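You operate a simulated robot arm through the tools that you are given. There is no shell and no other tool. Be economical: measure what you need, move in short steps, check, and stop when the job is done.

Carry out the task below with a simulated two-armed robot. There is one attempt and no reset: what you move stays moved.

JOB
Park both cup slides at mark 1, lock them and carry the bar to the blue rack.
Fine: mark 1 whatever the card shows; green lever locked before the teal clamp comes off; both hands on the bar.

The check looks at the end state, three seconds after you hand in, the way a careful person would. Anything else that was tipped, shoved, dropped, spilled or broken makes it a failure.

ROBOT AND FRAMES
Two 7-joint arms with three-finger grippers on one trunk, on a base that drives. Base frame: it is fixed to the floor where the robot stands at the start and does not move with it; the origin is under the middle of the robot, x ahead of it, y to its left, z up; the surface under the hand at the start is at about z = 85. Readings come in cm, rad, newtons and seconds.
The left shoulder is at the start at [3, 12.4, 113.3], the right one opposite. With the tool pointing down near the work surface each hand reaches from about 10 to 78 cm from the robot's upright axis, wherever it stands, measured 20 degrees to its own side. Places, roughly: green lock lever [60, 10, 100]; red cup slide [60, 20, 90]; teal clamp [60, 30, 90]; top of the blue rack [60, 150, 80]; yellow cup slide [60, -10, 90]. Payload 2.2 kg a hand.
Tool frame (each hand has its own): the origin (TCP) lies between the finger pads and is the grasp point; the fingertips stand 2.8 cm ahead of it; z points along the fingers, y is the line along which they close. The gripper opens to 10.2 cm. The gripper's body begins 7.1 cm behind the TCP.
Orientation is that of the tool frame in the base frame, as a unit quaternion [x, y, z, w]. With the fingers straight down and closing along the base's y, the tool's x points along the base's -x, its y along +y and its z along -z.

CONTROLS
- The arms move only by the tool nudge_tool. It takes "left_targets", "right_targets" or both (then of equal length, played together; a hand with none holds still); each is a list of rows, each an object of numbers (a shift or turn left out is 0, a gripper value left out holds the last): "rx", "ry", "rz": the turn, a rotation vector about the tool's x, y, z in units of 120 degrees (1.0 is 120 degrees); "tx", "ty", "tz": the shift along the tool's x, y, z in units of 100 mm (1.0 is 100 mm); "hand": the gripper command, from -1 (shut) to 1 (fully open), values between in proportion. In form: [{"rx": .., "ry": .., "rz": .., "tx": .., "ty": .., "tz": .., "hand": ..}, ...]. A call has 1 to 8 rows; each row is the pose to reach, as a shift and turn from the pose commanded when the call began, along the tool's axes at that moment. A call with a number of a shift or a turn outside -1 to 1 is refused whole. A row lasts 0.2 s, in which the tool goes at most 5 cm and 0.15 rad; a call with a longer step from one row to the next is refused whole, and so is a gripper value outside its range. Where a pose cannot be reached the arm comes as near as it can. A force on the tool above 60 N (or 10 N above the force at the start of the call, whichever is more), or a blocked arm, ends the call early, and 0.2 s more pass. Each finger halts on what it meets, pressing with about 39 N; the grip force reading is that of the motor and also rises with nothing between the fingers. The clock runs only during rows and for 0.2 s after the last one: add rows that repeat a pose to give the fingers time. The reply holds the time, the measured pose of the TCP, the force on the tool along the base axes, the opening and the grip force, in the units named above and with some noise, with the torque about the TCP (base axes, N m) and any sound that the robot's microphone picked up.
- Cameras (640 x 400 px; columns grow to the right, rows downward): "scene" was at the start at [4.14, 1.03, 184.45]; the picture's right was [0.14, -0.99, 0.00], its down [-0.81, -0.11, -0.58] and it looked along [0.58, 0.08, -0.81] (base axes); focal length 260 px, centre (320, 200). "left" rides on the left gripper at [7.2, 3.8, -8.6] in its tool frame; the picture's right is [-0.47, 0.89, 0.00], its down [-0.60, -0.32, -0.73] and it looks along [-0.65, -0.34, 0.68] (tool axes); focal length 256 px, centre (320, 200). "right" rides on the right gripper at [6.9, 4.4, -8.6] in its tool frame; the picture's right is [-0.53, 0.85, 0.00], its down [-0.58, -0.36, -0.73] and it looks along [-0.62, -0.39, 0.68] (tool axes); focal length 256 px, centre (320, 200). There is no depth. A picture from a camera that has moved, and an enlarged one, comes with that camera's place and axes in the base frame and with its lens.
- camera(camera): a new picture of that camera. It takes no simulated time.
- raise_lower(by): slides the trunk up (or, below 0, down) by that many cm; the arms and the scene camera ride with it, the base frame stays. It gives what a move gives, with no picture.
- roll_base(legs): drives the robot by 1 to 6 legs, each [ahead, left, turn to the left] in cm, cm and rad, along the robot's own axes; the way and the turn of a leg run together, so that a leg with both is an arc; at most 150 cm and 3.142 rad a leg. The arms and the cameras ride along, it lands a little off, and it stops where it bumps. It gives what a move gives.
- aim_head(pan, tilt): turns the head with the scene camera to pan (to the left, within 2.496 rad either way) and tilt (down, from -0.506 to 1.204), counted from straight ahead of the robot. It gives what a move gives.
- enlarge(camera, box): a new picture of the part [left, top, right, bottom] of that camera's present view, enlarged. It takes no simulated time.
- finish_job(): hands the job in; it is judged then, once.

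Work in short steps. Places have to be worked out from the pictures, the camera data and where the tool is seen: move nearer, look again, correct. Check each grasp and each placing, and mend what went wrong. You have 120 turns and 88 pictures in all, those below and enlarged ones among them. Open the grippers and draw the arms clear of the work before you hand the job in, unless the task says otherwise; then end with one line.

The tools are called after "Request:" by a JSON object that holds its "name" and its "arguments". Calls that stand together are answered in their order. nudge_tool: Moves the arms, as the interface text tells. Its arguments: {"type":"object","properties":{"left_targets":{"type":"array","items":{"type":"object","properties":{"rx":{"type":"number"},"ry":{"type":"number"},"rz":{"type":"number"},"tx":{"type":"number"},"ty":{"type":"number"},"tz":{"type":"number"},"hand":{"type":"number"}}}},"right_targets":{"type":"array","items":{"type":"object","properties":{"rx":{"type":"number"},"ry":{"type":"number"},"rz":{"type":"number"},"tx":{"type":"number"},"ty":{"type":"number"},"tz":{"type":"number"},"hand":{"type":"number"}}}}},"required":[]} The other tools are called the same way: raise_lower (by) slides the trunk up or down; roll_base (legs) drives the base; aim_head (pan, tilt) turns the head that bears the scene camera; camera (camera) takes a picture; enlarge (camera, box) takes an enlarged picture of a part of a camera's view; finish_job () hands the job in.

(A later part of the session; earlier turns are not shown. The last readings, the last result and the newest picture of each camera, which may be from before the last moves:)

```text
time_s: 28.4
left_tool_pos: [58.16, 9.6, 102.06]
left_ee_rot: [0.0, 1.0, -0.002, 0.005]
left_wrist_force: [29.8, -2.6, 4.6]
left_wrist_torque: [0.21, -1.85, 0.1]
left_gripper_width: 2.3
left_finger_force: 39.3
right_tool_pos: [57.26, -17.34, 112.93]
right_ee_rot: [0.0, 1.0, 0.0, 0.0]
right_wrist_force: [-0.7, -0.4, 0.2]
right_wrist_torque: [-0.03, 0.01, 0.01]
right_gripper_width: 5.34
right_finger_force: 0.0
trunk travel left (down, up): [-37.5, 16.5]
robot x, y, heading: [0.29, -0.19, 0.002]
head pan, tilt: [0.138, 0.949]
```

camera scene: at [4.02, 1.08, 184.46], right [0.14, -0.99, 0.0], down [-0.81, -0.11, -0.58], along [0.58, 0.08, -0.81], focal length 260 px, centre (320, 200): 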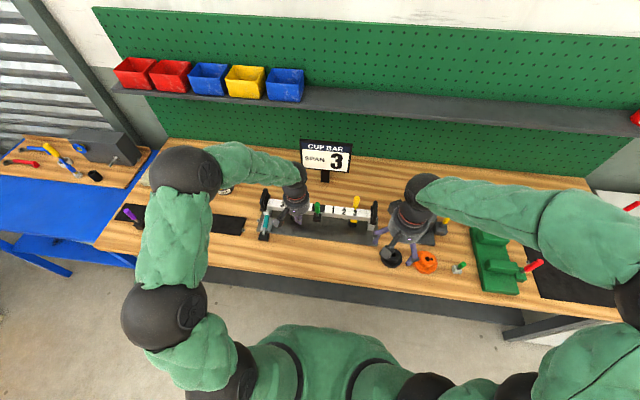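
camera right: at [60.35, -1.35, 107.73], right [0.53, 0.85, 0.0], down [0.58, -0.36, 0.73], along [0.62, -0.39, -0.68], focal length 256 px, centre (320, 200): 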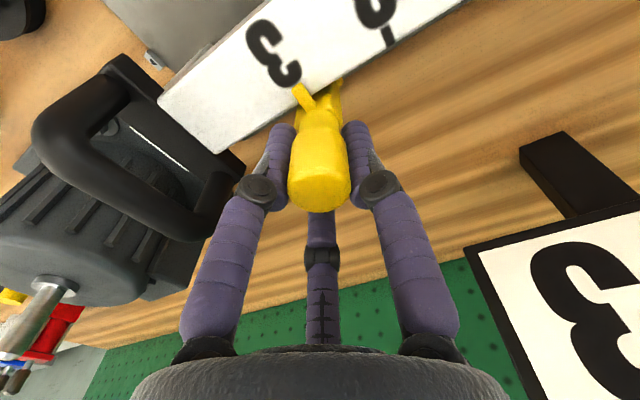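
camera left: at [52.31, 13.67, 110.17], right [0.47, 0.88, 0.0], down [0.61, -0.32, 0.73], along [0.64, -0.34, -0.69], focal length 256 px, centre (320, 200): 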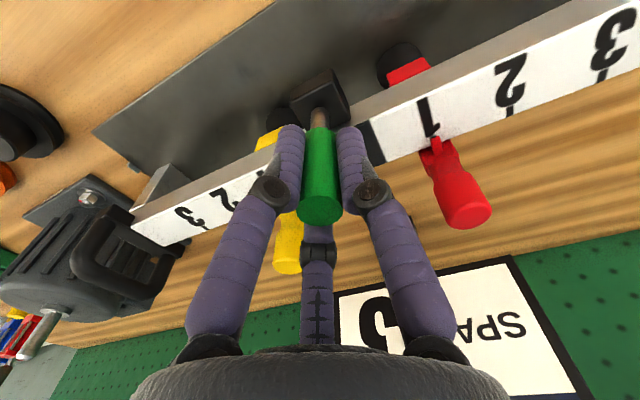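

It yielded about 1 cm in -x, with the opening widening; I look whether the lever turns or the fingers slip.

Request:
{"name": "enlarge", "arguments": {"camera": "left", "box": [220, 40, 440, 240]}}

Request:
{"name": "enlarge", "arguments": {"camera": "scene", "box": [280, 180, 360, 230]}}

```text
2.00 times, centred on (330, 140) of left
camera zoom: at [50.92, 13.51, 110.37], right [0.46, 0.89, 0.0], down [0.6, -0.31, 0.74], along [0.65, -0.34, -0.67], focal length 512 px, centre (300, 320)
```

zoom: 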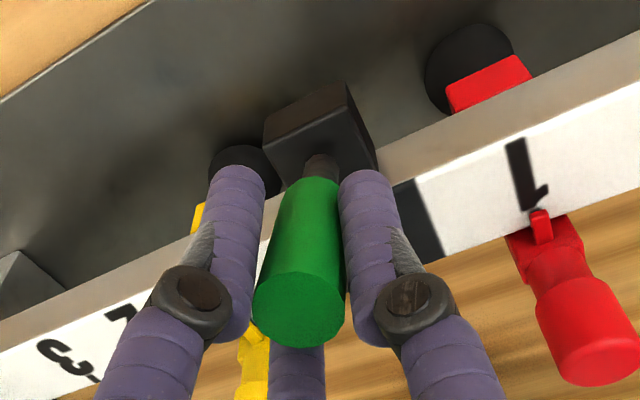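

```text
8.00 times, centred on (320, 205) of scene
camera zoom: at [4.54, 0.94, 184.46], right [0.14, -0.99, 0.0], down [-0.81, -0.11, -0.58], along [0.57, 0.08, -0.81], focal length 2080 px, centre (320, 160)
```

zoom: 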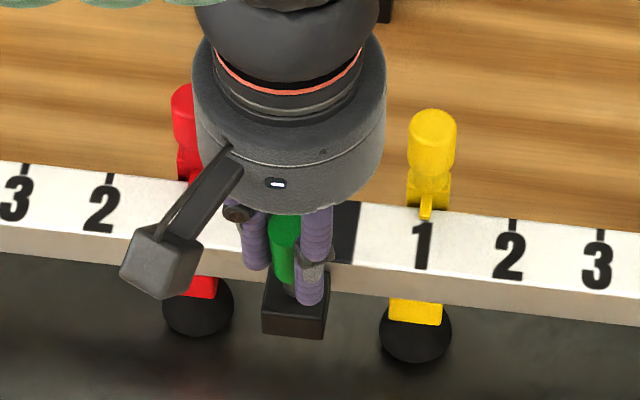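

The lever tip moved from x 60 to ≈57.8 while the base stayed, so the lever swings toward the robot. I follow its arc (pivot ≈ (59.4, 95)).

Request:
{"name": "nudge_tool", "arguments": {"left_targets": [{"tx": 0.06, "tz": 0.01}, {"tx": 0.12, "tz": 0.02}, {"tx": 0.17, "tz": 0.04}, {"tx": 0.22, "tz": 0.07}, {"tx": 0.27, "tz": 0.1}, {"tx": 0.32, "tz": 0.14}]}}

Request:
{"name": "enlarge", "arguments": {"camera": "left", "box": [220, 40, 440, 240]}}

```text
time_s: 29.8
left_tool_pos: [54.72, 9.28, 100.2]
left_ee_rot: [0.001, 1.0, -0.001, 0.003]
left_wrist_force: [18.1, -32.4, 12.9]
left_wrist_torque: [-1.29, -1.45, -1.15]
left_gripper_width: 3.01
left_finger_force: 38.8
right_tool_pos: [57.13, -17.46, 112.86]
right_ee_rot: [0.0, 1.0, 0.002, -0.001]
right_wrist_force: [-0.3, 0.3, -0.3]
right_wrist_torque: [-0.02, 0.01, -0.01]
right_gripper_width: 5.35
right_finger_force: 0.1
trunk travel left (down, up): [-37.5, 16.5]
robot x, y, heading: [0.26, -0.33, -0.002]
head pan, tilt: [0.138, 0.949]
```

```text
2.00 times, centred on (330, 140) of left
camera zoom: at [47.46, 13.15, 108.75], right [0.47, 0.88, 0.0], down [0.6, -0.32, 0.74], along [0.65, -0.34, -0.68], focal length 512 px, centre (300, 320)
```

zoom: 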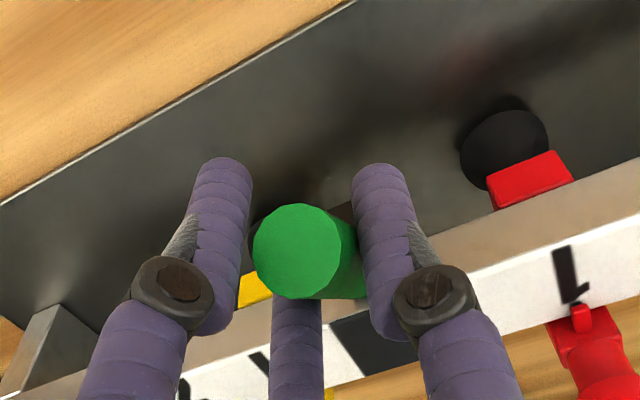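

The lever is tilted ~45° toward the robot. I continue the arc down in steps.

Request:
{"name": "nudge_tool", "arguments": {"left_targets": [{"tx": 0.05, "tz": 0.05, "ty": 0.02}, {"tx": 0.09, "tz": 0.11, "ty": 0.03}, {"tx": 0.12, "tz": 0.17, "ty": 0.03}, {"tx": 0.14, "tz": 0.23, "ty": 0.03}]}}

Request:
{"name": "enlarge", "arguments": {"camera": "left", "box": [220, 40, 440, 240]}}

```text
time_s: 30.8
left_tool_pos: [53.06, 9.27, 97.96]
left_ee_rot: [0.004, 1.0, 0.0, 0.004]
left_wrist_force: [8.1, -47.0, 18.0]
left_wrist_torque: [-0.61, -1.43, -1.29]
left_gripper_width: 2.88
left_finger_force: 38.6
right_tool_pos: [57.04, -17.49, 112.95]
right_ee_rot: [0.0, 1.0, 0.003, 0.0]
right_wrist_force: [-0.4, -0.3, 1.0]
right_wrist_torque: [0.01, -0.04, -0.01]
right_gripper_width: 5.34
right_finger_force: 0.1
trunk travel left (down, up): [-37.5, 16.5]
robot x, y, heading: [-0.07, 0.18, -0.002]
head pan, tilt: [0.138, 0.949]
```

```text
2.00 times, centred on (330, 140) of left
camera zoom: at [45.81, 13.18, 106.58], right [0.47, 0.88, 0.0], down [0.6, -0.32, 0.74], along [0.65, -0.34, -0.68], focal length 512 px, centre (300, 320)
```

zoom: 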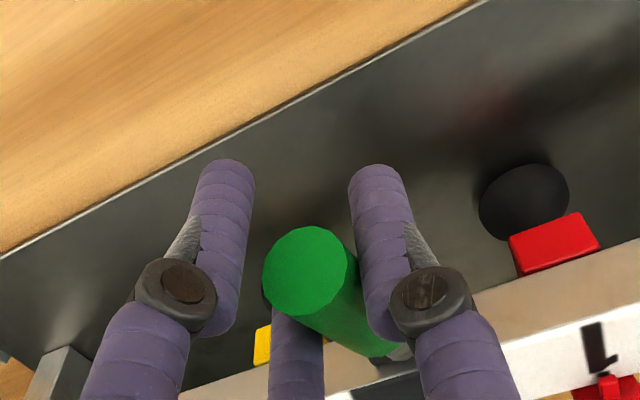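

Tilt ≈65°. I relieve the sideways force (-y) and continue to the end of travel.

Request:
{"name": "nudge_tool", "arguments": {"left_targets": [{"ty": -0.06, "tz": 0.05, "tx": 0.02}, {"ty": -0.07, "tz": 0.11, "tx": 0.03}, {"ty": -0.07, "tz": 0.17, "tx": 0.03}, {"ty": -0.07, "tz": 0.23, "tx": 0.03}]}}

Request:
{"name": "nudge_tool", "arguments": {"left_targets": [{"tz": 0.06}, {"tz": 0.12}, {"tz": 0.16}]}}

Request:
{"name": "enlarge", "arguments": {"camera": "left", "box": [220, 40, 440, 240]}}

```text
time_s: 31.8
left_tool_pos: [52.36, 9.31, 95.72]
left_ee_rot: [0.0, 1.0, 0.001, -0.002]
left_wrist_force: [-4.1, -18.3, 21.3]
left_wrist_torque: [-0.02, -1.17, -0.95]
left_gripper_width: 2.84
left_finger_force: 39.0
right_tool_pos: [56.81, -17.22, 113.19]
right_ee_rot: [0.0, 1.0, 0.002, 0.001]
right_wrist_force: [0.3, -0.1, -0.2]
right_wrist_torque: [0.01, 0.01, -0.02]
right_gripper_width: 5.35
right_finger_force: 0.1
trunk travel left (down, up): [-37.5, 16.5]
robot x, y, heading: [-0.02, -0.05, -0.001]
head pan, tilt: [0.138, 0.949]
```

```text
time_s: 32.6
left_tool_pos: [52.24, 9.37, 93.69]
left_ee_rot: [0.001, 1.0, 0.001, -0.005]
left_wrist_force: [-1.1, -16.2, -8.3]
left_wrist_torque: [0.44, 0.35, -0.17]
left_gripper_width: 2.09
left_finger_force: 38.7
right_tool_pos: [57.07, -17.31, 112.84]
right_ee_rot: [0.0, 1.0, 0.001, 0.001]
right_wrist_force: [0.6, 0.6, -0.1]
right_wrist_torque: [0.01, -0.01, 0.0]
right_gripper_width: 5.36
right_finger_force: 0.1
trunk travel left (down, up): [-37.5, 16.5]
robot x, y, heading: [0.15, 0.09, -0.003]
head pan, tilt: [0.138, 0.949]
```

```text
2.00 times, centred on (330, 140) of left
camera zoom: at [45.16, 13.18, 102.23], right [0.46, 0.89, 0.0], down [0.61, -0.32, 0.72], along [0.64, -0.34, -0.69], focal length 512 px, centre (300, 320)
```

zoom: 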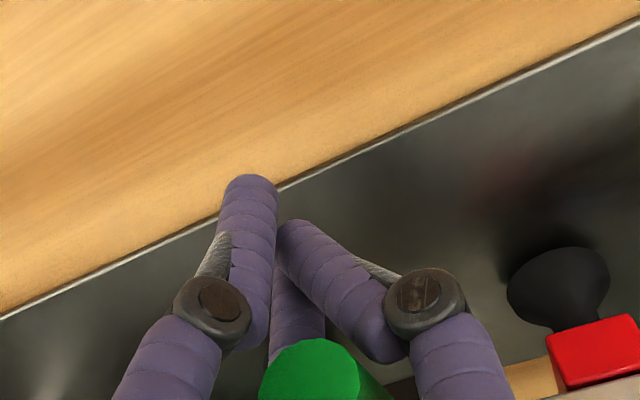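

The fingers now slid below the lever, which seems nearly horizontal. I open, lift straight up and look.

Request:
{"name": "nudge_tool", "arguments": {"left_targets": [{"hand": 0.3}, {"hand": 0.3}, {"hand": 0.3}, {"tz": -0.4}, {"tz": -0.8}, {"tz": -1.0}, {"tz": -1.0}]}}

Request:
{"name": "nudge_tool", "arguments": {"left_targets": [{"ty": 0.4, "tz": -0.2}, {"ty": 0.8, "tz": -0.4}, {"ty": 1.0, "tz": -0.6}, {"ty": 1.0, "tz": -0.6}]}}

Request:
{"name": "enlarge", "arguments": {"camera": "scene", "box": [240, 170, 400, 270]}}

Request:
{"name": "camera", "arguments": {"camera": "left"}}

```text
time_s: 34.2
left_tool_pos: [52.63, 9.43, 104.09]
left_ee_rot: [0.0, 1.0, 0.001, 0.0]
left_wrist_force: [0.1, -0.5, 0.2]
left_wrist_torque: [-0.01, -0.02, 0.03]
left_gripper_width: 6.65
left_finger_force: 0.0
right_tool_pos: [57.05, -17.2, 113.01]
right_ee_rot: [0.0, 1.0, 0.0, 0.0]
right_wrist_force: [0.5, -0.4, -0.1]
right_wrist_torque: [0.01, 0.01, -0.01]
right_gripper_width: 5.36
right_finger_force: 0.1
trunk travel left (down, up): [-37.5, 16.5]
robot x, y, heading: [-0.15, 0.07, -0.002]
head pan, tilt: [0.138, 0.949]
```

```text
time_s: 35.2
left_tool_pos: [52.65, 19.59, 110.3]
left_ee_rot: [0.0, 1.0, 0.0, -0.001]
left_wrist_force: [-0.5, 0.1, -0.1]
left_wrist_torque: [-0.01, 0.03, -0.01]
left_gripper_width: 6.63
left_finger_force: 0.0
right_tool_pos: [57.07, -17.13, 112.95]
right_ee_rot: [0.0, 1.0, 0.0, 0.0]
right_wrist_force: [-0.2, 0.2, -0.2]
right_wrist_torque: [0.01, -0.03, 0.0]
right_gripper_width: 5.37
right_finger_force: 0.0
trunk travel left (down, up): [-37.5, 16.5]
robot x, y, heading: [0.08, 0.07, -0.0]
head pan, tilt: [0.138, 0.949]
```

```text
4.00 times, centred on (320, 220) of scene
camera zoom: at [4.18, 1.0, 184.45], right [0.14, -0.99, 0.0], down [-0.81, -0.11, -0.58], along [0.58, 0.08, -0.81], focal length 1040 px, centre (320, 120)
```

zoom: 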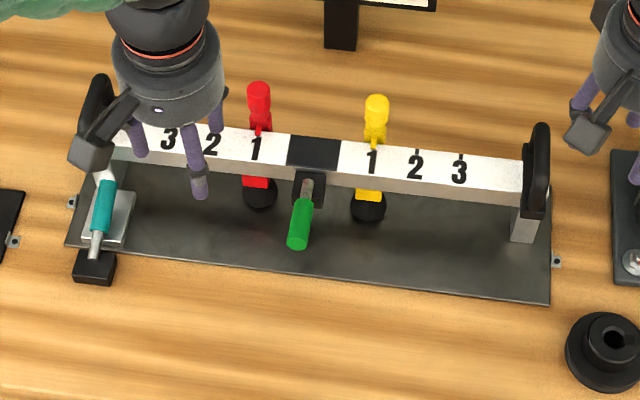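

```text
51 pictures are left
camera left: at [45.52, 23.44, 118.8], right [0.47, 0.89, 0.0], down [0.6, -0.32, 0.73], along [0.65, -0.34, -0.68], focal length 256 px, centre (320, 200)
```

left: 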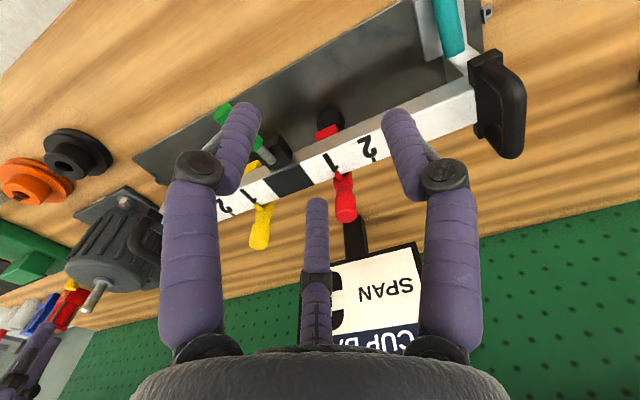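

The lever lies toward the robot, about 80° down. To be sure it is at its stop, I come over it with closed fingers and press down gently.

Request:
{"name": "nudge_tool", "arguments": {"left_targets": [{"ty": -0.4, "hand": -1}, {"ty": -0.8, "tx": -0.03}, {"ty": -0.98, "tx": -0.06, "tz": 0.2}, {"ty": -0.98, "tx": -0.06, "tz": 0.5}, {"ty": -0.98, "tx": -0.06, "tz": 0.7}, {"ty": -0.98, "tx": -0.06, "tz": 0.85}, {"ty": -0.98, "tx": -0.06, "tz": 0.9}]}}

Request:
{"name": "nudge_tool", "arguments": {"left_targets": [{"tz": 0.04}, {"tz": 0.08}, {"tz": 0.12}]}}

Request:
{"name": "nudge_tool", "arguments": {"left_targets": [{"tz": 0.04}, {"tz": 0.08}, {"tz": 0.08}]}}

```text
time_s: 36.8
left_tool_pos: [53.31, 9.66, 101.06]
left_ee_rot: [0.0, 1.0, 0.001, 0.001]
left_wrist_force: [-0.2, -0.1, -0.6]
left_wrist_torque: [-0.01, 0.01, 0.02]
left_gripper_width: 0.24
left_finger_force: 31.5
right_tool_pos: [57.11, -17.1, 112.92]
right_ee_rot: [0.0, 1.0, 0.0, 0.0]
right_wrist_force: [0.6, 0.4, -0.3]
right_wrist_torque: [-0.02, -0.01, -0.03]
right_gripper_width: 5.35
right_finger_force: 0.1
trunk travel left (down, up): [-37.5, 16.5]
robot x, y, heading: [0.12, 0.1, 0.002]
head pan, tilt: [0.138, 0.949]
```

```text
time_s: 37.6
left_tool_pos: [53.31, 9.58, 100.07]
left_ee_rot: [0.0, 1.0, 0.0, 0.001]
left_wrist_force: [-1.9, -1.2, 12.1]
left_wrist_torque: [0.0, 0.17, 0.0]
left_gripper_width: 0.21
left_finger_force: 31.4
right_tool_pos: [56.98, -17.17, 113.03]
right_ee_rot: [0.001, 1.0, 0.0, 0.001]
right_wrist_force: [0.0, 1.1, 0.5]
right_wrist_torque: [0.0, -0.02, -0.02]
right_gripper_width: 5.39
right_finger_force: 0.0
trunk travel left (down, up): [-37.5, 16.5]
robot x, y, heading: [0.03, 0.29, 0.003]
head pan, tilt: [0.138, 0.949]
```

```text
time_s: 38.3
left_tool_pos: [54.1, 9.48, 99.99]
left_ee_rot: [-0.004, 1.0, -0.001, 0.011]
left_wrist_force: [-3.0, -4.8, 23.1]
left_wrist_torque: [-0.1, 0.4, 0.05]
left_gripper_width: 0.23
left_finger_force: 31.2
right_tool_pos: [56.97, -17.12, 112.91]
right_ee_rot: [0.0, 1.0, 0.0, -0.002]
right_wrist_force: [1.4, 0.0, -0.7]
right_wrist_torque: [-0.03, 0.04, 0.0]
right_gripper_width: 5.34
right_finger_force: 0.1
trunk travel left (down, up): [-37.5, 16.5]
robot x, y, heading: [-0.09, -0.24, 0.006]
head pan, tilt: [0.138, 0.949]
stopped in row 3 (left hand): the force on the tool passed its limit at 62 N (the readings are from after the stop); the commanded pose is now the measured one
```

At 62 N the lever doesn't yield: it is at its stop, locked. I lift off and move the left hand out to view the teal clamp.

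Request:
{"name": "nudge_tool", "arguments": {"left_targets": [{"tz": -0.3}, {"tz": -0.6, "hand": 1}, {"tz": -0.8, "ty": 0.3, "tx": 0.1}, {"tz": -0.8, "ty": 0.7, "tx": 0.2}, {"tz": -0.8, "ty": 1.0, "tx": 0.3}, {"tz": -0.8, "ty": 1.0, "tx": 0.3}]}}

Request:
{"name": "nudge_tool", "arguments": {"left_targets": [{"ty": 0.4}, {"ty": 0.8}, {"ty": 1.0}, {"ty": 1.0}]}}

Request:
{"name": "nudge_tool", "arguments": {"left_targets": [{"ty": 0.35}, {"ty": 0.6}, {"ty": 0.6}]}}

Request:
{"name": "enlarge", "arguments": {"camera": "left", "box": [220, 60, 440, 220]}}

Request:
{"name": "enlarge", "arguments": {"camera": "scene", "box": [245, 180, 295, 250]}}

```text
time_s: 39.7
left_tool_pos: [51.04, 19.55, 107.68]
left_ee_rot: [-0.001, 1.0, -0.001, 0.007]
left_wrist_force: [0.3, -0.2, -1.7]
left_wrist_torque: [0.03, 0.0, -0.02]
left_gripper_width: 10.2
left_finger_force: 0.0
right_tool_pos: [57.09, -17.18, 112.93]
right_ee_rot: [0.0, 1.0, 0.0, 0.0]
right_wrist_force: [0.6, -0.4, -0.9]
right_wrist_torque: [0.0, 0.03, 0.0]
right_gripper_width: 5.35
right_finger_force: 0.1
trunk travel left (down, up): [-37.5, 16.5]
robot x, y, heading: [-0.08, 0.02, -0.002]
head pan, tilt: [0.138, 0.949]
```

```text
time_s: 40.7
left_tool_pos: [50.86, 29.7, 107.56]
left_ee_rot: [-0.001, 1.0, -0.001, 0.007]
left_wrist_force: [-0.6, 0.4, 0.6]
left_wrist_torque: [0.06, 0.01, 0.0]
left_gripper_width: 10.18
left_finger_force: 0.0
right_tool_pos: [57.09, -17.23, 112.94]
right_ee_rot: [0.0, 1.0, 0.0, 0.0]
right_wrist_force: [-0.9, -0.2, -0.3]
right_wrist_torque: [0.01, -0.02, 0.01]
right_gripper_width: 5.36
right_finger_force: 0.0
trunk travel left (down, up): [-37.5, 16.5]
robot x, y, heading: [-0.09, -0.08, -0.001]
head pan, tilt: [0.138, 0.949]
```

```text
time_s: 41.5
left_tool_pos: [50.89, 35.57, 107.6]
left_ee_rot: [-0.001, 1.0, -0.001, 0.006]
left_wrist_force: [0.0, -0.4, 0.2]
left_wrist_torque: [0.02, -0.03, -0.02]
left_gripper_width: 10.23
left_finger_force: 0.1
right_tool_pos: [57.04, -17.12, 112.86]
right_ee_rot: [-0.001, 1.0, -0.001, 0.0]
right_wrist_force: [0.2, 0.2, -0.8]
right_wrist_torque: [0.0, -0.01, 0.02]
right_gripper_width: 5.33
right_finger_force: 0.1
trunk travel left (down, up): [-37.5, 16.5]
robot x, y, heading: [-0.03, 0.05, -0.005]
head pan, tilt: [0.138, 0.949]
```

```text
2.50 times, centred on (330, 140) of left
camera zoom: at [43.5, 39.47, 115.97], right [0.46, 0.89, 0.0], down [0.6, -0.31, 0.74], along [0.66, -0.34, -0.67], focal length 640 px, centre (295, 350)
```

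zoom: 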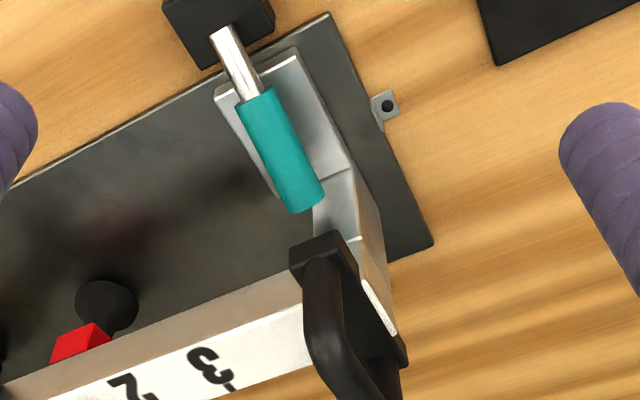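

```text
5.71 times, centred on (270, 215) of scene
camera zoom: at [4.13, 1.0, 184.45], right [0.14, -0.99, 0.0], down [-0.81, -0.11, -0.58], along [0.58, 0.08, -0.81], focal length 1486 px, centre (606, 114)
```

zoom: 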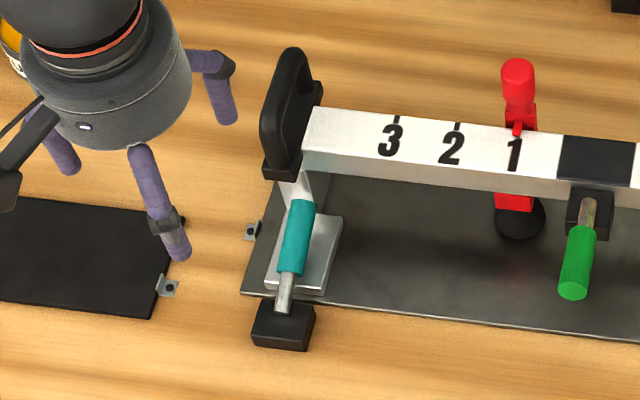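

Teal lever runs from its pivot ≈(51, 31.7, 86.5) up to its end ≈(59.5, 31.5, 90.6); it must swing up toward the robot. I place the hand above its middle, keeping clear of the bar handle (front edge x≈58.7).

Request:
{"name": "nudge_tool", "arguments": {"left_targets": [{"tx": -0.25, "ty": -0.2, "hand": 0.15}, {"tx": -0.5, "ty": -0.4, "tz": 0.1}, {"tx": -0.56, "ty": -0.4, "tz": 0.4}, {"tx": -0.56, "ty": -0.4, "tz": 0.7}, {"tx": -0.56, "ty": -0.4, "tz": 0.9}, {"tx": -0.56, "ty": -0.4, "tz": 0.9}]}}

Request:
{"name": "camera", "arguments": {"camera": "left"}}

Request:
{"name": "enlarge", "arguments": {"camera": "scene", "box": [235, 170, 315, 250]}}

```text
time_s: 42.9
left_tool_pos: [56.49, 31.66, 98.71]
left_ee_rot: [-0.002, 1.0, -0.001, 0.007]
left_wrist_force: [-0.9, -0.6, 0.0]
left_wrist_torque: [-0.03, -0.05, -0.01]
left_gripper_width: 5.86
left_finger_force: 0.1
right_tool_pos: [57.06, -17.06, 113.0]
right_ee_rot: [0.0, 1.0, 0.0, 0.0]
right_wrist_force: [0.3, 0.1, -0.2]
right_wrist_torque: [0.0, -0.02, 0.01]
right_gripper_width: 5.35
right_finger_force: 0.0
trunk travel left (down, up): [-37.5, 16.5]
robot x, y, heading: [0.1, 0.09, -0.0]
head pan, tilt: [0.138, 0.949]
```

```text
48 pictures are left
camera left: at [49.17, 35.4, 107.21], right [0.46, 0.89, 0.01], down [0.6, -0.31, 0.74], along [0.66, -0.34, -0.67], focal length 256 px, centre (320, 200)
```

left: 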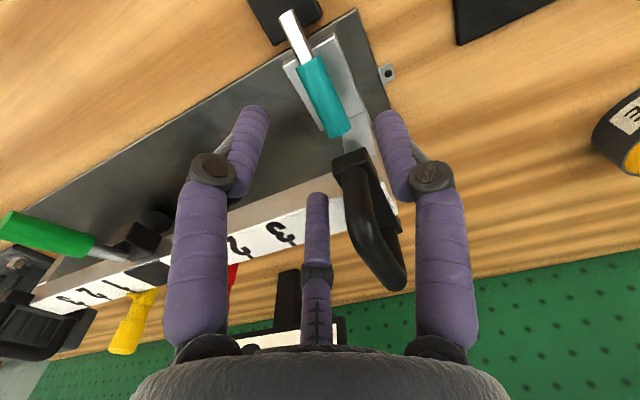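

```text
5.00 times, centred on (275, 210) of scene
camera zoom: at [4.12, 1.0, 184.46], right [0.14, -0.99, 0.0], down [-0.81, -0.11, -0.58], along [0.58, 0.08, -0.81], focal length 1300 px, centre (545, 150)
```

zoom: 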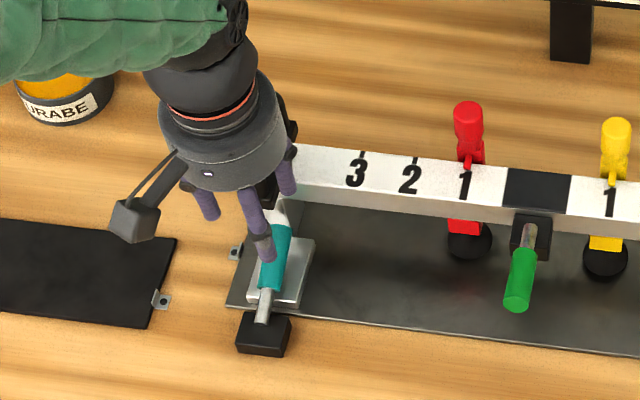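

Teal middle at ≈(56.9, 31.6, 89.3), right below. I go down to z≈90 and close.

Request:
{"name": "nudge_tool", "arguments": {"left_targets": [{"tz": 0.25}, {"tz": 0.5}, {"tz": 0.7}, {"tz": 0.87}, {"tz": 0.87}]}}

Request:
{"name": "nudge_tool", "arguments": {"left_targets": [{"hand": -1}, {"hand": -1}, {"hand": -1}]}}

Request:
{"name": "camera", "arguments": {"camera": "left"}}

```text
time_s: 43.8
left_tool_pos: [56.98, 31.83, 92.77]
left_ee_rot: [-0.003, 1.0, 0.004, 0.018]
left_wrist_force: [-33.1, -14.1, 43.3]
left_wrist_torque: [0.85, -3.48, -0.64]
left_gripper_width: 5.47
left_finger_force: 0.1
right_tool_pos: [56.32, -17.42, 113.22]
right_ee_rot: [-0.001, 1.0, 0.001, 0.002]
right_wrist_force: [-0.2, 0.5, -0.4]
right_wrist_torque: [-0.02, 0.05, 0.0]
right_gripper_width: 5.37
right_finger_force: 0.1
trunk travel left (down, up): [-37.5, 16.5]
robot x, y, heading: [-0.26, -0.15, 0.0]
head pan, tilt: [0.138, 0.949]
stopped in row 4 (left hand): the force on the tool passed its limit at 76 N (the readings are from after the stop); the commanded pose is now the measured one
```

```text
time_s: 44.5
left_tool_pos: [58.22, 30.77, 92.78]
left_ee_rot: [0.004, 1.0, 0.001, 0.027]
left_wrist_force: [-1.9, -24.1, 19.6]
left_wrist_torque: [0.55, 0.3, -0.23]
left_gripper_width: 0.6
left_finger_force: 31.8
right_tool_pos: [56.69, -17.59, 113.04]
right_ee_rot: [0.001, 1.0, 0.0, 0.002]
right_wrist_force: [-0.1, -0.1, 1.1]
right_wrist_torque: [-0.08, -0.02, -0.04]
right_gripper_width: 5.33
right_finger_force: 0.1
trunk travel left (down, up): [-37.5, 16.5]
robot x, y, heading: [0.24, 0.26, -0.007]
head pan, tilt: [0.138, 0.949]
stopped in row 3 (left hand): the force on the tool passed its limit at 68 N (the readings are from after the stop); the commanded pose is now the measured one
```

```text
46 pictures are left
camera left: at [50.59, 34.75, 101.0], right [0.47, 0.88, 0.03], down [0.56, -0.32, 0.76], along [0.68, -0.34, -0.65], focal length 256 px, centre (320, 200)
```

left: 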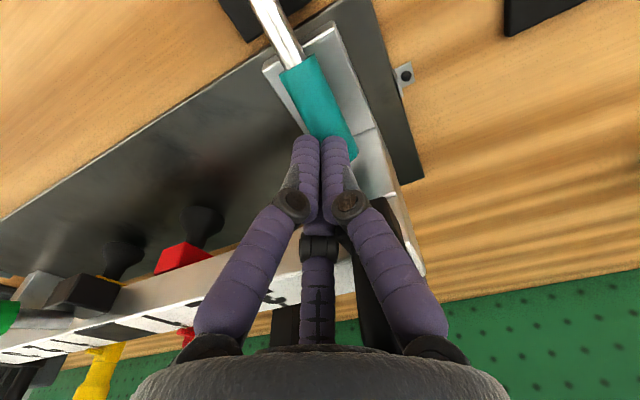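

The hand body touched the bar's handle and stopped; fingers shut above the teal lever. I lift straight up slowly and inspect.

Request:
{"name": "nudge_tool", "arguments": {"left_targets": [{"tz": -0.1, "tx": 0.05}, {"tz": -0.25, "tx": 0.1}, {"tz": -0.5, "tx": 0.2}, {"tz": -0.8, "tx": 0.4}, {"tz": -1.0, "tx": 0.6}, {"tz": -1.0, "tx": 0.6}]}}

Request:
{"name": "enlarge", "arguments": {"camera": "scene", "box": [235, 170, 395, 270]}}

Request:
{"name": "camera", "arguments": {"camera": "left"}}

```text
time_s: 45.9
left_tool_pos: [51.81, 31.12, 102.36]
left_ee_rot: [0.001, 1.0, 0.002, 0.024]
left_wrist_force: [0.7, -0.5, -0.1]
left_wrist_torque: [-0.02, -0.02, -0.02]
left_gripper_width: 0.21
left_finger_force: 31.4
right_tool_pos: [57.15, -17.25, 112.96]
right_ee_rot: [0.003, 1.0, 0.0, 0.0]
right_wrist_force: [0.9, 0.7, -0.3]
right_wrist_torque: [-0.03, -0.02, 0.01]
right_gripper_width: 5.34
right_finger_force: 0.1
trunk travel left (down, up): [-37.5, 16.5]
robot x, y, heading: [-0.31, -0.23, -0.005]
head pan, tilt: [0.138, 0.949]
```

```text
4.00 times, centred on (315, 220) of scene
camera zoom: at [4.25, 0.94, 184.45], right [0.13, -0.99, 0.0], down [-0.81, -0.11, -0.58], along [0.58, 0.08, -0.81], focal length 1040 px, centre (340, 120)
```

zoom: 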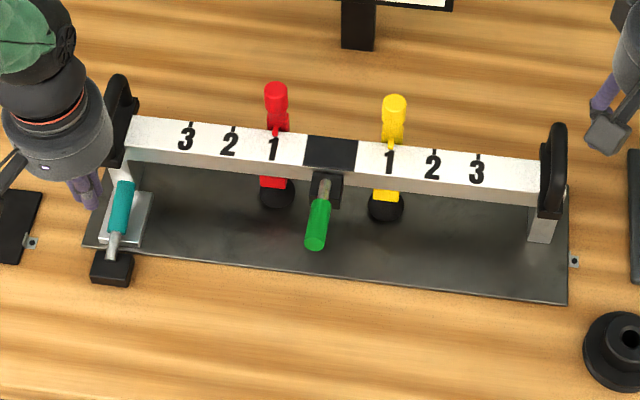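

```text
44 pictures are left
camera left: at [44.19, 35.06, 110.57], right [0.47, 0.88, 0.03], down [0.57, -0.32, 0.76], along [0.68, -0.34, -0.65], focal length 256 px, centre (320, 200)
```

left: 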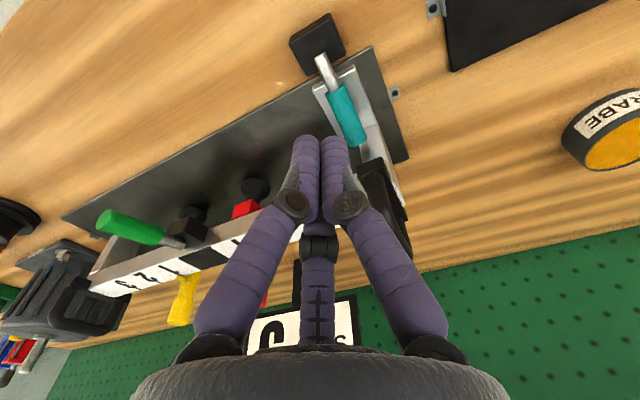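

Nothing was displaced. I now tilt the left hand by ~40° (body leaning toward the robot) so it clears the bar's handle, and open the fingers.

Request:
{"name": "nudge_tool", "arguments": {"left_targets": [{"ry": -0.065, "hand": 0.1}, {"ry": -0.13}, {"ry": -0.195}, {"ry": -0.26}, {"ry": -0.31}, {"ry": -0.31}]}}

Request:
{"name": "camera", "arguments": {"camera": "left"}}

```text
time_s: 47.3
left_tool_pos: [51.8, 31.11, 102.28]
left_ee_rot: [0.002, 0.945, -0.002, 0.327]
left_wrist_force: [-0.1, -1.1, -0.9]
left_wrist_torque: [0.02, 0.01, -0.02]
left_gripper_width: 5.63
left_finger_force: 0.0
right_tool_pos: [56.98, -17.34, 112.9]
right_ee_rot: [0.002, 1.0, 0.001, 0.0]
right_wrist_force: [0.5, 0.6, 1.0]
right_wrist_torque: [0.01, 0.0, 0.01]
right_gripper_width: 5.34
right_finger_force: 0.0
trunk travel left (down, up): [-37.5, 16.5]
robot x, y, heading: [-0.02, -0.49, -0.003]
head pan, tilt: [0.138, 0.949]
```

```text
43 pictures are left
camera left: at [40.83, 35.06, 104.47], right [0.37, 0.88, 0.29], down [0.02, -0.31, 0.95], along [0.93, -0.35, -0.13], focal length 256 px, centre (320, 200)
```

left: 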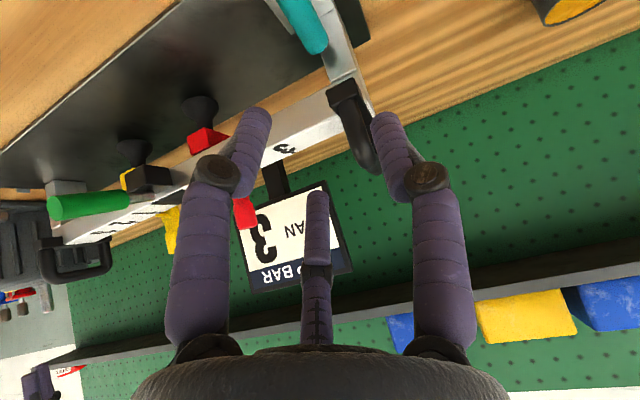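

Tilt is 38°. I go straight down to a pre-grasp point 7 cm back from the teal lever along the fingers.

Request:
{"name": "nudge_tool", "arguments": {"left_targets": [{"tx": 0.15, "tz": 0.18, "ty": 0.03}, {"tx": 0.3, "tz": 0.36, "ty": 0.05}, {"tx": 0.43, "tz": 0.53, "ty": 0.05}, {"tx": 0.43, "tz": 0.53, "ty": 0.05}]}}

Request:
{"name": "camera", "arguments": {"camera": "left"}}

Request:
{"name": "enlarge", "arguments": {"camera": "scene", "box": [230, 180, 310, 260]}}

```text
time_s: 48.3
left_tool_pos: [51.79, 31.74, 95.44]
left_ee_rot: [0.002, 0.94, 0.001, 0.342]
left_wrist_force: [-0.3, 0.1, 0.1]
left_wrist_torque: [0.0, 0.01, -0.04]
left_gripper_width: 5.62
left_finger_force: 0.0
right_tool_pos: [57.01, -17.44, 113.08]
right_ee_rot: [0.002, 1.0, 0.001, 0.0]
right_wrist_force: [0.5, 0.9, -0.2]
right_wrist_torque: [-0.01, -0.03, 0.05]
right_gripper_width: 5.35
right_finger_force: 0.0
trunk travel left (down, up): [-37.5, 16.5]
robot x, y, heading: [0.34, -0.08, -0.003]
head pan, tilt: [0.138, 0.949]
```

```text
42 pictures are left
camera left: at [40.78, 35.61, 97.28], right [0.36, 0.88, 0.3], down [-0.01, -0.32, 0.95], along [0.93, -0.34, -0.11], focal length 256 px, centre (320, 200)
```

left: 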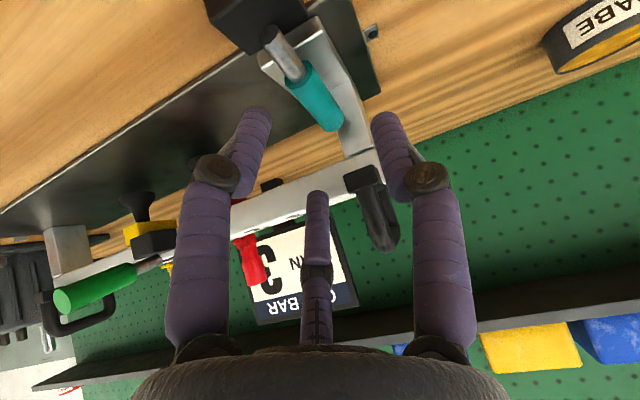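

```text
5.00 times, centred on (270, 220) of scene
camera zoom: at [4.13, 0.89, 184.46], right [0.13, -0.99, 0.0], down [-0.81, -0.11, -0.58], along [0.58, 0.08, -0.81], focal length 1300 px, centre (570, 100)
```

zoom: 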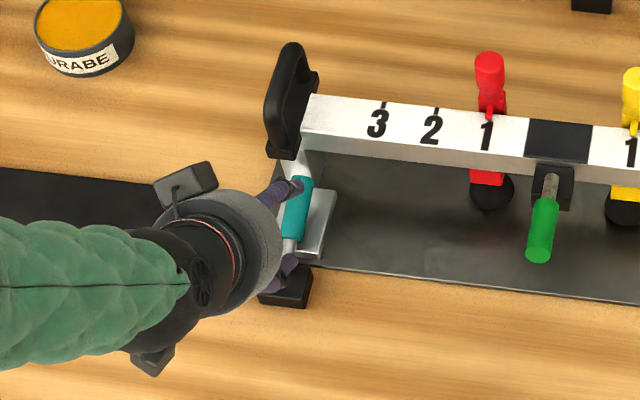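

The teal lever is centred ahead of the fingers. I advance 6.9 cm along the fingers and close.

Request:
{"name": "nudge_tool", "arguments": {"left_targets": [{"tz": 0.2}, {"tz": 0.4}, {"tz": 0.55}, {"tz": 0.69}, {"tz": 0.69}]}}

Request:
{"name": "nudge_tool", "arguments": {"left_targets": [{"hand": -1}, {"hand": -1}, {"hand": -1}]}}

Request:
{"name": "camera", "arguments": {"camera": "left"}}

```text
time_s: 49.5
left_tool_pos: [55.74, 31.46, 89.95]
left_ee_rot: [0.001, 0.941, 0.0, 0.339]
left_wrist_force: [-24.2, -5.7, 9.0]
left_wrist_torque: [-0.28, 0.9, -0.48]
left_gripper_width: 7.7
left_finger_force: 12.1
right_tool_pos: [56.86, -17.48, 113.11]
right_ee_rot: [0.002, 1.0, 0.0, 0.001]
right_wrist_force: [-0.2, -0.7, 0.5]
right_wrist_torque: [0.02, 0.0, 0.0]
right_gripper_width: 5.37
right_finger_force: 0.1
trunk travel left (down, up): [-37.5, 16.5]
robot x, y, heading: [-0.18, 0.03, -0.009]
head pan, tilt: [0.138, 0.949]
```

```text
time_s: 50.3
left_tool_pos: [55.31, 30.84, 89.71]
left_ee_rot: [0.004, 0.942, -0.002, 0.336]
left_wrist_force: [-32.9, -35.7, 9.6]
left_wrist_torque: [-1.13, -0.23, 0.88]
left_gripper_width: 3.69
left_finger_force: 45.0
right_tool_pos: [56.73, -17.82, 113.08]
right_ee_rot: [0.002, 1.0, 0.001, 0.002]
right_wrist_force: [-0.5, 0.3, 1.1]
right_wrist_torque: [0.0, -0.01, -0.01]
right_gripper_width: 5.36
right_finger_force: 0.1
trunk travel left (down, up): [-37.5, 16.5]
robot x, y, heading: [0.14, -0.02, -0.001]
head pan, tilt: [0.138, 0.949]
```

```text
40 pictures are left
camera left: at [44.37, 34.77, 91.86], right [0.37, 0.88, 0.29], down [0.0, -0.32, 0.95], along [0.93, -0.35, -0.12], focal length 256 px, centre (320, 200)
```

left: 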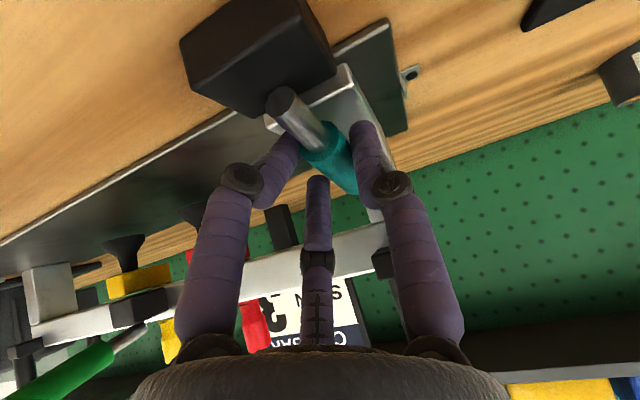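

A finger seems caught by the grey bracket plate beneath (opening 3.7, sideways force). I open, back off 1.2 cm along the fingers, shift +y and close again higher.

Request:
{"name": "nudge_tool", "arguments": {"left_targets": [{"hand": 0.1}, {"hand": 0.1}, {"hand": 0.1, "tz": -0.1}, {"tz": -0.13, "ty": 0.07}, {"tz": -0.13, "ty": 0.07}]}}

Request:
{"name": "nudge_tool", "arguments": {"left_targets": [{"hand": -1}, {"hand": -1}, {"hand": -1}, {"hand": -1}]}}

Request:
{"name": "camera", "arguments": {"camera": "left"}}

```text
time_s: 51.5
left_tool_pos: [55.23, 32.3, 91.15]
left_ee_rot: [0.002, 0.941, 0.002, 0.34]
left_wrist_force: [4.1, -29.1, -3.7]
left_wrist_torque: [-0.92, -0.11, 0.55]
left_gripper_width: 6.33
left_finger_force: 5.3
right_tool_pos: [57.05, -17.51, 112.85]
right_ee_rot: [0.002, 1.0, 0.001, 0.001]
right_wrist_force: [0.0, -0.4, -0.4]
right_wrist_torque: [-0.04, -0.03, -0.01]
right_gripper_width: 5.36
right_finger_force: 0.1
trunk travel left (down, up): [-37.5, 16.5]
robot x, y, heading: [0.11, -0.08, -0.003]
head pan, tilt: [0.138, 0.949]
```

```text
time_s: 52.5
left_tool_pos: [54.21, 31.18, 90.4]
left_ee_rot: [0.005, 0.943, -0.004, 0.332]
left_wrist_force: [-25.7, -50.9, 2.6]
left_wrist_torque: [-1.0, 0.32, -0.6]
left_gripper_width: 2.81
left_finger_force: 45.1
right_tool_pos: [56.82, -17.77, 113.06]
right_ee_rot: [0.002, 1.0, 0.002, 0.001]
right_wrist_force: [0.0, -0.5, 1.5]
right_wrist_torque: [0.0, -0.03, 0.03]
right_gripper_width: 5.36
right_finger_force: 0.1
trunk travel left (down, up): [-37.5, 16.5]
robot x, y, heading: [0.13, 0.19, 0.001]
head pan, tilt: [0.138, 0.949]
```

```text
39 pictures are left
camera left: at [43.29, 35.17, 92.57], right [0.37, 0.88, 0.29], down [0.01, -0.31, 0.95], along [0.93, -0.35, -0.13], focal length 256 px, centre (320, 200)
```

left: 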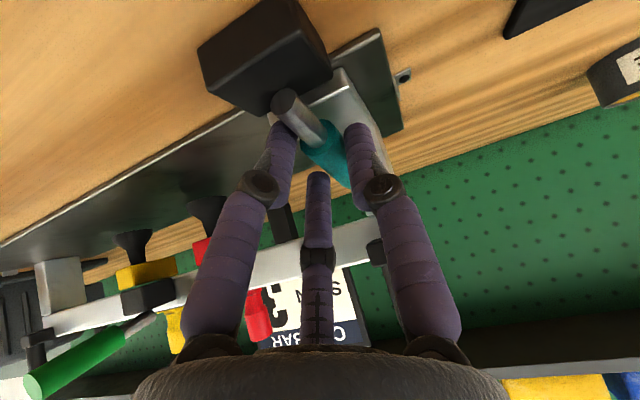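

The lever now seems to be between the fingers; I relieve the side load by shifting -y a little and read again.

Request:
{"name": "nudge_tool", "arguments": {"left_targets": [{"ty": -0.05}, {"ty": -0.08}, {"ty": -0.08}]}}

Request:
{"name": "enlarge", "arguments": {"camera": "left", "box": [240, 70, 400, 220]}}

```text
time_s: 53.3
left_tool_pos: [54.28, 31.08, 90.5]
left_ee_rot: [0.001, 0.943, -0.003, 0.332]
left_wrist_force: [-38.0, -18.8, -4.9]
left_wrist_torque: [-0.18, 0.88, -0.19]
left_gripper_width: 2.79
left_finger_force: 45.4
right_tool_pos: [56.81, -17.33, 113.12]
right_ee_rot: [0.001, 1.0, 0.001, 0.0]
right_wrist_force: [0.4, 0.2, 0.5]
right_wrist_torque: [0.03, 0.03, 0.02]
right_gripper_width: 5.35
right_finger_force: 0.0
trunk travel left (down, up): [-37.5, 16.5]
robot x, y, heading: [-0.3, 0.08, -0.002]
head pan, tilt: [0.138, 0.949]
```

```text
2.67 times, centred on (320, 145) of left
camera zoom: at [43.26, 35.07, 92.55], right [0.37, 0.89, 0.29], down [0.01, -0.31, 0.95], along [0.93, -0.35, -0.12], focal length 683 px, centre (320, 347)
```

zoom: 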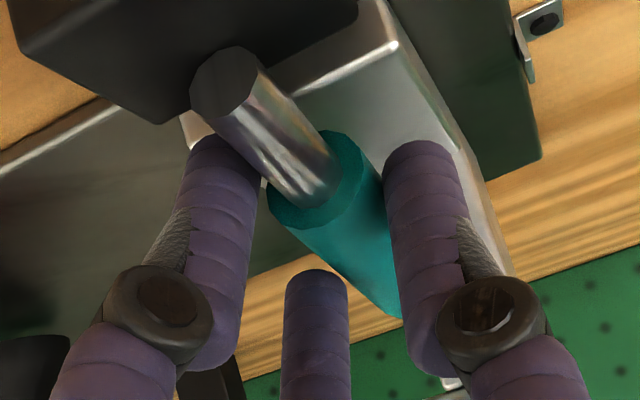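

The lever is held near the fingertips. I pull it up and back along its arc, in small steps.

Request:
{"name": "nudge_tool", "arguments": {"left_targets": [{"tx": 0.0, "tz": -0.07}, {"tx": 0.0, "tz": -0.14}, {"tx": 0.0, "tz": -0.2}]}}

Request:
{"name": "enlarge", "arguments": {"camera": "left", "box": [240, 70, 400, 220]}}

```text
time_s: 54.1
left_tool_pos: [54.51, 32.2, 92.9]
left_ee_rot: [-0.001, 0.939, 0.004, 0.345]
left_wrist_force: [-0.5, 0.9, 0.2]
left_wrist_torque: [-0.05, 0.03, -0.03]
left_gripper_width: 0.2
left_finger_force: 31.7
right_tool_pos: [57.25, -17.14, 113.01]
right_ee_rot: [0.0, 1.0, -0.001, 0.0]
right_wrist_force: [-0.3, 0.4, -1.1]
right_wrist_torque: [-0.02, 0.0, -0.02]
right_gripper_width: 5.33
right_finger_force: 0.1
trunk travel left (down, up): [-37.5, 16.5]
robot x, y, heading: [0.02, -0.06, 0.0]
head pan, tilt: [0.138, 0.949]
```

```text
2.67 times, centred on (320, 145) of left
camera zoom: at [43.41, 36.09, 94.72], right [0.35, 0.88, 0.31], down [-0.01, -0.32, 0.95], along [0.94, -0.34, -0.1], focal length 683 px, centre (320, 347)
```

zoom: 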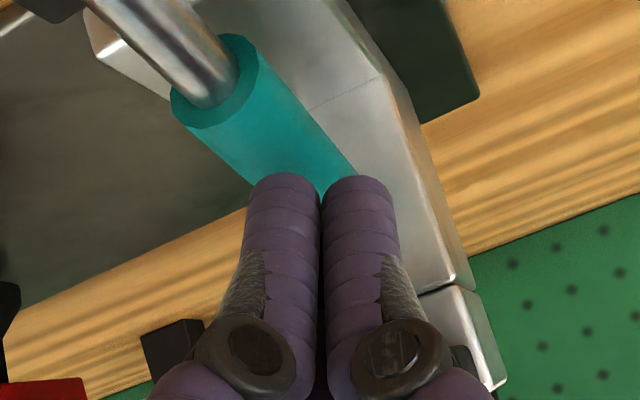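

It slipped: the grey plate under the lever (y 29.2–33.2, top ≈88) blocked a deep grip. Plan: grip nearer the lever's end with ~26° tilt, tips just above the plate. First back off, retilt and set a 3.6 cm opening.

Request:
{"name": "nudge_tool", "arguments": {"left_targets": [{"tz": -0.25}, {"tz": -0.5, "hand": -0.29}, {"tz": -0.5, "ry": 0.06}, {"tz": -0.5, "ry": 0.12}, {"tz": -0.5, "ry": 0.12}]}}

```text
time_s: 55.3
left_tool_pos: [50.79, 31.71, 96.63]
left_ee_rot: [0.002, 0.975, 0.002, 0.221]
left_wrist_force: [-0.2, 0.4, 0.3]
left_wrist_torque: [0.02, -0.01, 0.02]
left_gripper_width: 3.61
left_finger_force: 0.1
right_tool_pos: [57.02, -17.4, 112.92]
right_ee_rot: [0.001, 1.0, 0.0, -0.001]
right_wrist_force: [-0.1, -0.8, -0.4]
right_wrist_torque: [0.02, 0.0, -0.02]
right_gripper_width: 5.35
right_finger_force: 0.1
trunk travel left (down, up): [-37.5, 16.5]
robot x, y, heading: [0.05, -0.37, -0.007]
head pan, tilt: [0.138, 0.949]
```

Tilt 25.5°. I move to the pre-grasp point 6 cm back from the lever's end and look.

Request:
{"name": "nudge_tool", "arguments": {"left_targets": [{"tx": -0.2, "tz": 0.12}, {"tx": -0.39, "tz": 0.24}, {"tx": -0.39, "tz": 0.24}]}}

Request:
{"name": "camera", "arguments": {"camera": "left"}}

```text
time_s: 56.1
left_tool_pos: [55.43, 31.72, 96.18]
left_ee_rot: [0.001, 0.975, 0.002, 0.222]
left_wrist_force: [0.3, 0.1, 0.5]
left_wrist_torque: [-0.01, 0.03, -0.03]
left_gripper_width: 3.63
left_finger_force: 0.1
right_tool_pos: [56.97, -17.33, 113.05]
right_ee_rot: [0.002, 1.0, 0.0, -0.002]
right_wrist_force: [0.8, 1.2, -0.2]
right_wrist_torque: [-0.04, -0.02, 0.01]
right_gripper_width: 5.37
right_finger_force: 0.0
trunk travel left (down, up): [-37.5, 16.5]
robot x, y, heading: [0.08, -0.23, -0.011]
head pan, tilt: [0.138, 0.949]
```

```text
36 pictures are left
camera left: at [45.3, 35.53, 100.74], right [0.42, 0.88, 0.2], down [0.23, -0.32, 0.92], along [0.88, -0.34, -0.34], focal length 256 px, centre (320, 200)
```

left: 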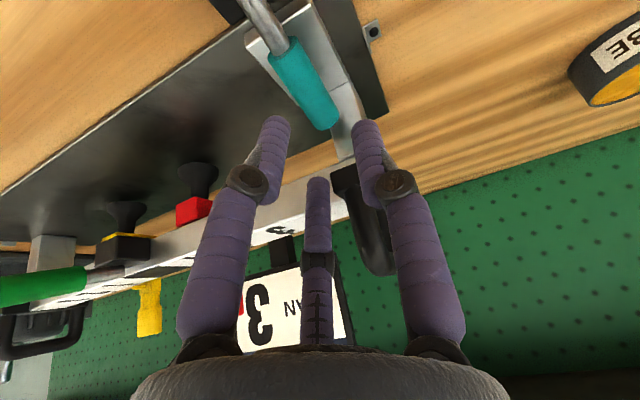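

Lever end lines up (≈(59, 31.4, 90.3)). I advance 5.9 cm and close.

Request:
{"name": "nudge_tool", "arguments": {"left_targets": [{"tz": 0.2, "ty": -0.02}, {"tz": 0.4, "ty": -0.02}, {"tz": 0.52, "ty": -0.02}, {"tz": 0.59, "ty": -0.02}, {"tz": 0.59, "ty": -0.02}]}}

Request:
{"name": "nudge_tool", "arguments": {"left_targets": [{"hand": -1}, {"hand": -1}, {"hand": -1}]}}

Request:
{"name": "enlarge", "arguments": {"camera": "left", "box": [200, 40, 440, 220]}}

```text
time_s: 57.3
left_tool_pos: [57.94, 31.15, 90.62]
left_ee_rot: [0.003, 0.975, 0.001, 0.221]
left_wrist_force: [3.0, -19.3, 2.2]
left_wrist_torque: [-0.4, -0.27, 0.33]
left_gripper_width: 4.14
left_finger_force: 3.1
right_tool_pos: [57.08, -17.64, 113.0]
right_ee_rot: [0.002, 1.0, 0.001, 0.0]
right_wrist_force: [0.3, -0.3, 0.2]
right_wrist_torque: [-0.01, 0.03, 0.01]
right_gripper_width: 5.38
right_finger_force: 0.0
trunk travel left (down, up): [-37.5, 16.5]
robot x, y, heading: [0.14, -0.29, -0.004]
head pan, tilt: [0.138, 0.949]
```

```text
time_s: 58.1
left_tool_pos: [57.76, 31.0, 90.47]
left_ee_rot: [0.003, 0.976, -0.001, 0.218]
left_wrist_force: [-7.3, -30.7, -13.0]
left_wrist_torque: [-0.52, -1.01, 0.5]
left_gripper_width: 2.96
left_finger_force: 45.1
right_tool_pos: [57.05, -17.65, 113.0]
right_ee_rot: [0.002, 1.0, 0.001, 0.0]
right_wrist_force: [-0.7, -0.4, 0.1]
right_wrist_torque: [-0.02, -0.02, 0.02]
right_gripper_width: 5.35
right_finger_force: 0.0
trunk travel left (down, up): [-37.5, 16.5]
robot x, y, heading: [-0.13, -0.33, 0.004]
head pan, tilt: [0.138, 0.949]
```

```text
2.22 times, centred on (320, 130) of left
camera zoom: at [47.55, 34.94, 95.13], right [0.43, 0.88, 0.2], down [0.23, -0.32, 0.92], along [0.87, -0.35, -0.34], focal length 569 px, centre (320, 356)
```

zoom: 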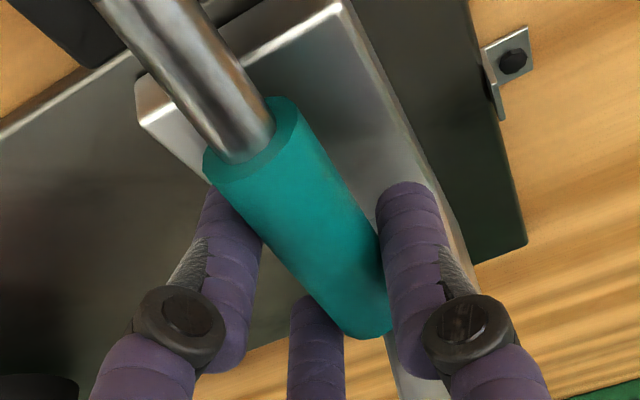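

The -y finger seems to rest against the thick grey block again. I open a bit, back off 1 cm, recentre on the lever (+y) and close again.

Request:
{"name": "nudge_tool", "arguments": {"left_targets": [{"hand": -0.2}, {"hand": -0.2, "tz": -0.06}, {"tz": -0.1, "ty": 0.02}, {"tz": -0.1, "ty": 0.04}, {"tz": -0.1, "ty": 0.04}]}}

Request:
{"name": "nudge_tool", "arguments": {"left_targets": [{"hand": -1}, {"hand": -1}, {"hand": -1}]}}

```text
time_s: 59.3
left_tool_pos: [57.7, 31.55, 91.58]
left_ee_rot: [0.004, 0.975, -0.001, 0.221]
left_wrist_force: [7.5, -34.9, 0.7]
left_wrist_torque: [-1.05, -0.18, 0.62]
left_gripper_width: 4.73
left_finger_force: 4.4
right_tool_pos: [57.15, -17.77, 112.91]
right_ee_rot: [0.002, 1.0, 0.002, -0.001]
right_wrist_force: [-0.6, 0.8, -0.2]
right_wrist_torque: [-0.05, 0.02, 0.01]
right_gripper_width: 5.34
right_finger_force: 0.0
trunk travel left (down, up): [-37.5, 16.5]
robot x, y, heading: [0.2, -0.15, -0.003]
head pan, tilt: [0.138, 0.949]
```

```text
time_s: 60.1
left_tool_pos: [57.07, 31.05, 91.33]
left_ee_rot: [0.004, 0.977, -0.004, 0.215]
left_wrist_force: [-8.5, -41.7, -5.2]
left_wrist_torque: [-1.09, 0.23, 0.27]
left_gripper_width: 3.02
left_finger_force: 44.4
right_tool_pos: [56.96, -17.77, 112.85]
right_ee_rot: [0.002, 1.0, 0.001, 0.0]
right_wrist_force: [-0.6, 0.3, 0.3]
right_wrist_torque: [0.0, -0.01, 0.02]
right_gripper_width: 5.37
right_finger_force: 0.0
trunk travel left (down, up): [-37.5, 16.5]
robot x, y, heading: [0.12, -0.3, -0.003]
head pan, tilt: [0.138, 0.949]
```

Readings fit a 3 cm thick lever centred at y≈31.05, so I was just loading it sideways. I recentre there, go 0.8 cm deeper, close, and check the side force.

Request:
{"name": "nudge_tool", "arguments": {"left_targets": [{"hand": -0.1}, {"hand": -0.1, "ty": -0.05}, {"tz": 0.04, "ty": -0.07}, {"tz": 0.09, "ty": -0.07}, {"tz": 0.09, "ty": -0.07}]}}

Request:
{"name": "nudge_tool", "arguments": {"left_targets": [{"hand": -1}, {"hand": -1}, {"hand": -1}]}}

```text
time_s: 61.3
left_tool_pos: [57.97, 31.41, 90.88]
left_ee_rot: [0.0, 0.975, 0.003, 0.223]
left_wrist_force: [-6.5, -7.7, 3.4]
left_wrist_torque: [-0.24, -0.01, 0.09]
left_gripper_width: 4.89
left_finger_force: 1.5
right_tool_pos: [56.9, -17.34, 113.01]
right_ee_rot: [0.002, 1.0, 0.0, 0.0]
right_wrist_force: [0.9, 0.5, 0.1]
right_wrist_torque: [0.0, -0.01, -0.01]
right_gripper_width: 5.35
right_finger_force: 0.0
trunk travel left (down, up): [-37.5, 16.5]
robot x, y, heading: [-0.3, -0.41, -0.002]
head pan, tilt: [0.138, 0.949]
```

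```text
time_s: 62.1
left_tool_pos: [57.73, 31.02, 90.63]
left_ee_rot: [0.001, 0.976, 0.001, 0.22]
left_wrist_force: [-13.8, -17.0, -7.6]
left_wrist_torque: [-0.46, -0.01, 0.6]
left_gripper_width: 3.0
left_finger_force: 44.9
right_tool_pos: [56.96, -17.62, 113.0]
right_ee_rot: [0.003, 1.0, 0.001, 0.0]
right_wrist_force: [-0.2, -1.2, 0.3]
right_wrist_torque: [0.0, -0.01, -0.02]
right_gripper_width: 5.36
right_finger_force: 0.0
trunk travel left (down, up): [-37.5, 16.5]
robot x, y, heading: [-0.16, -0.17, 0.002]
head pan, tilt: [0.138, 0.949]
```

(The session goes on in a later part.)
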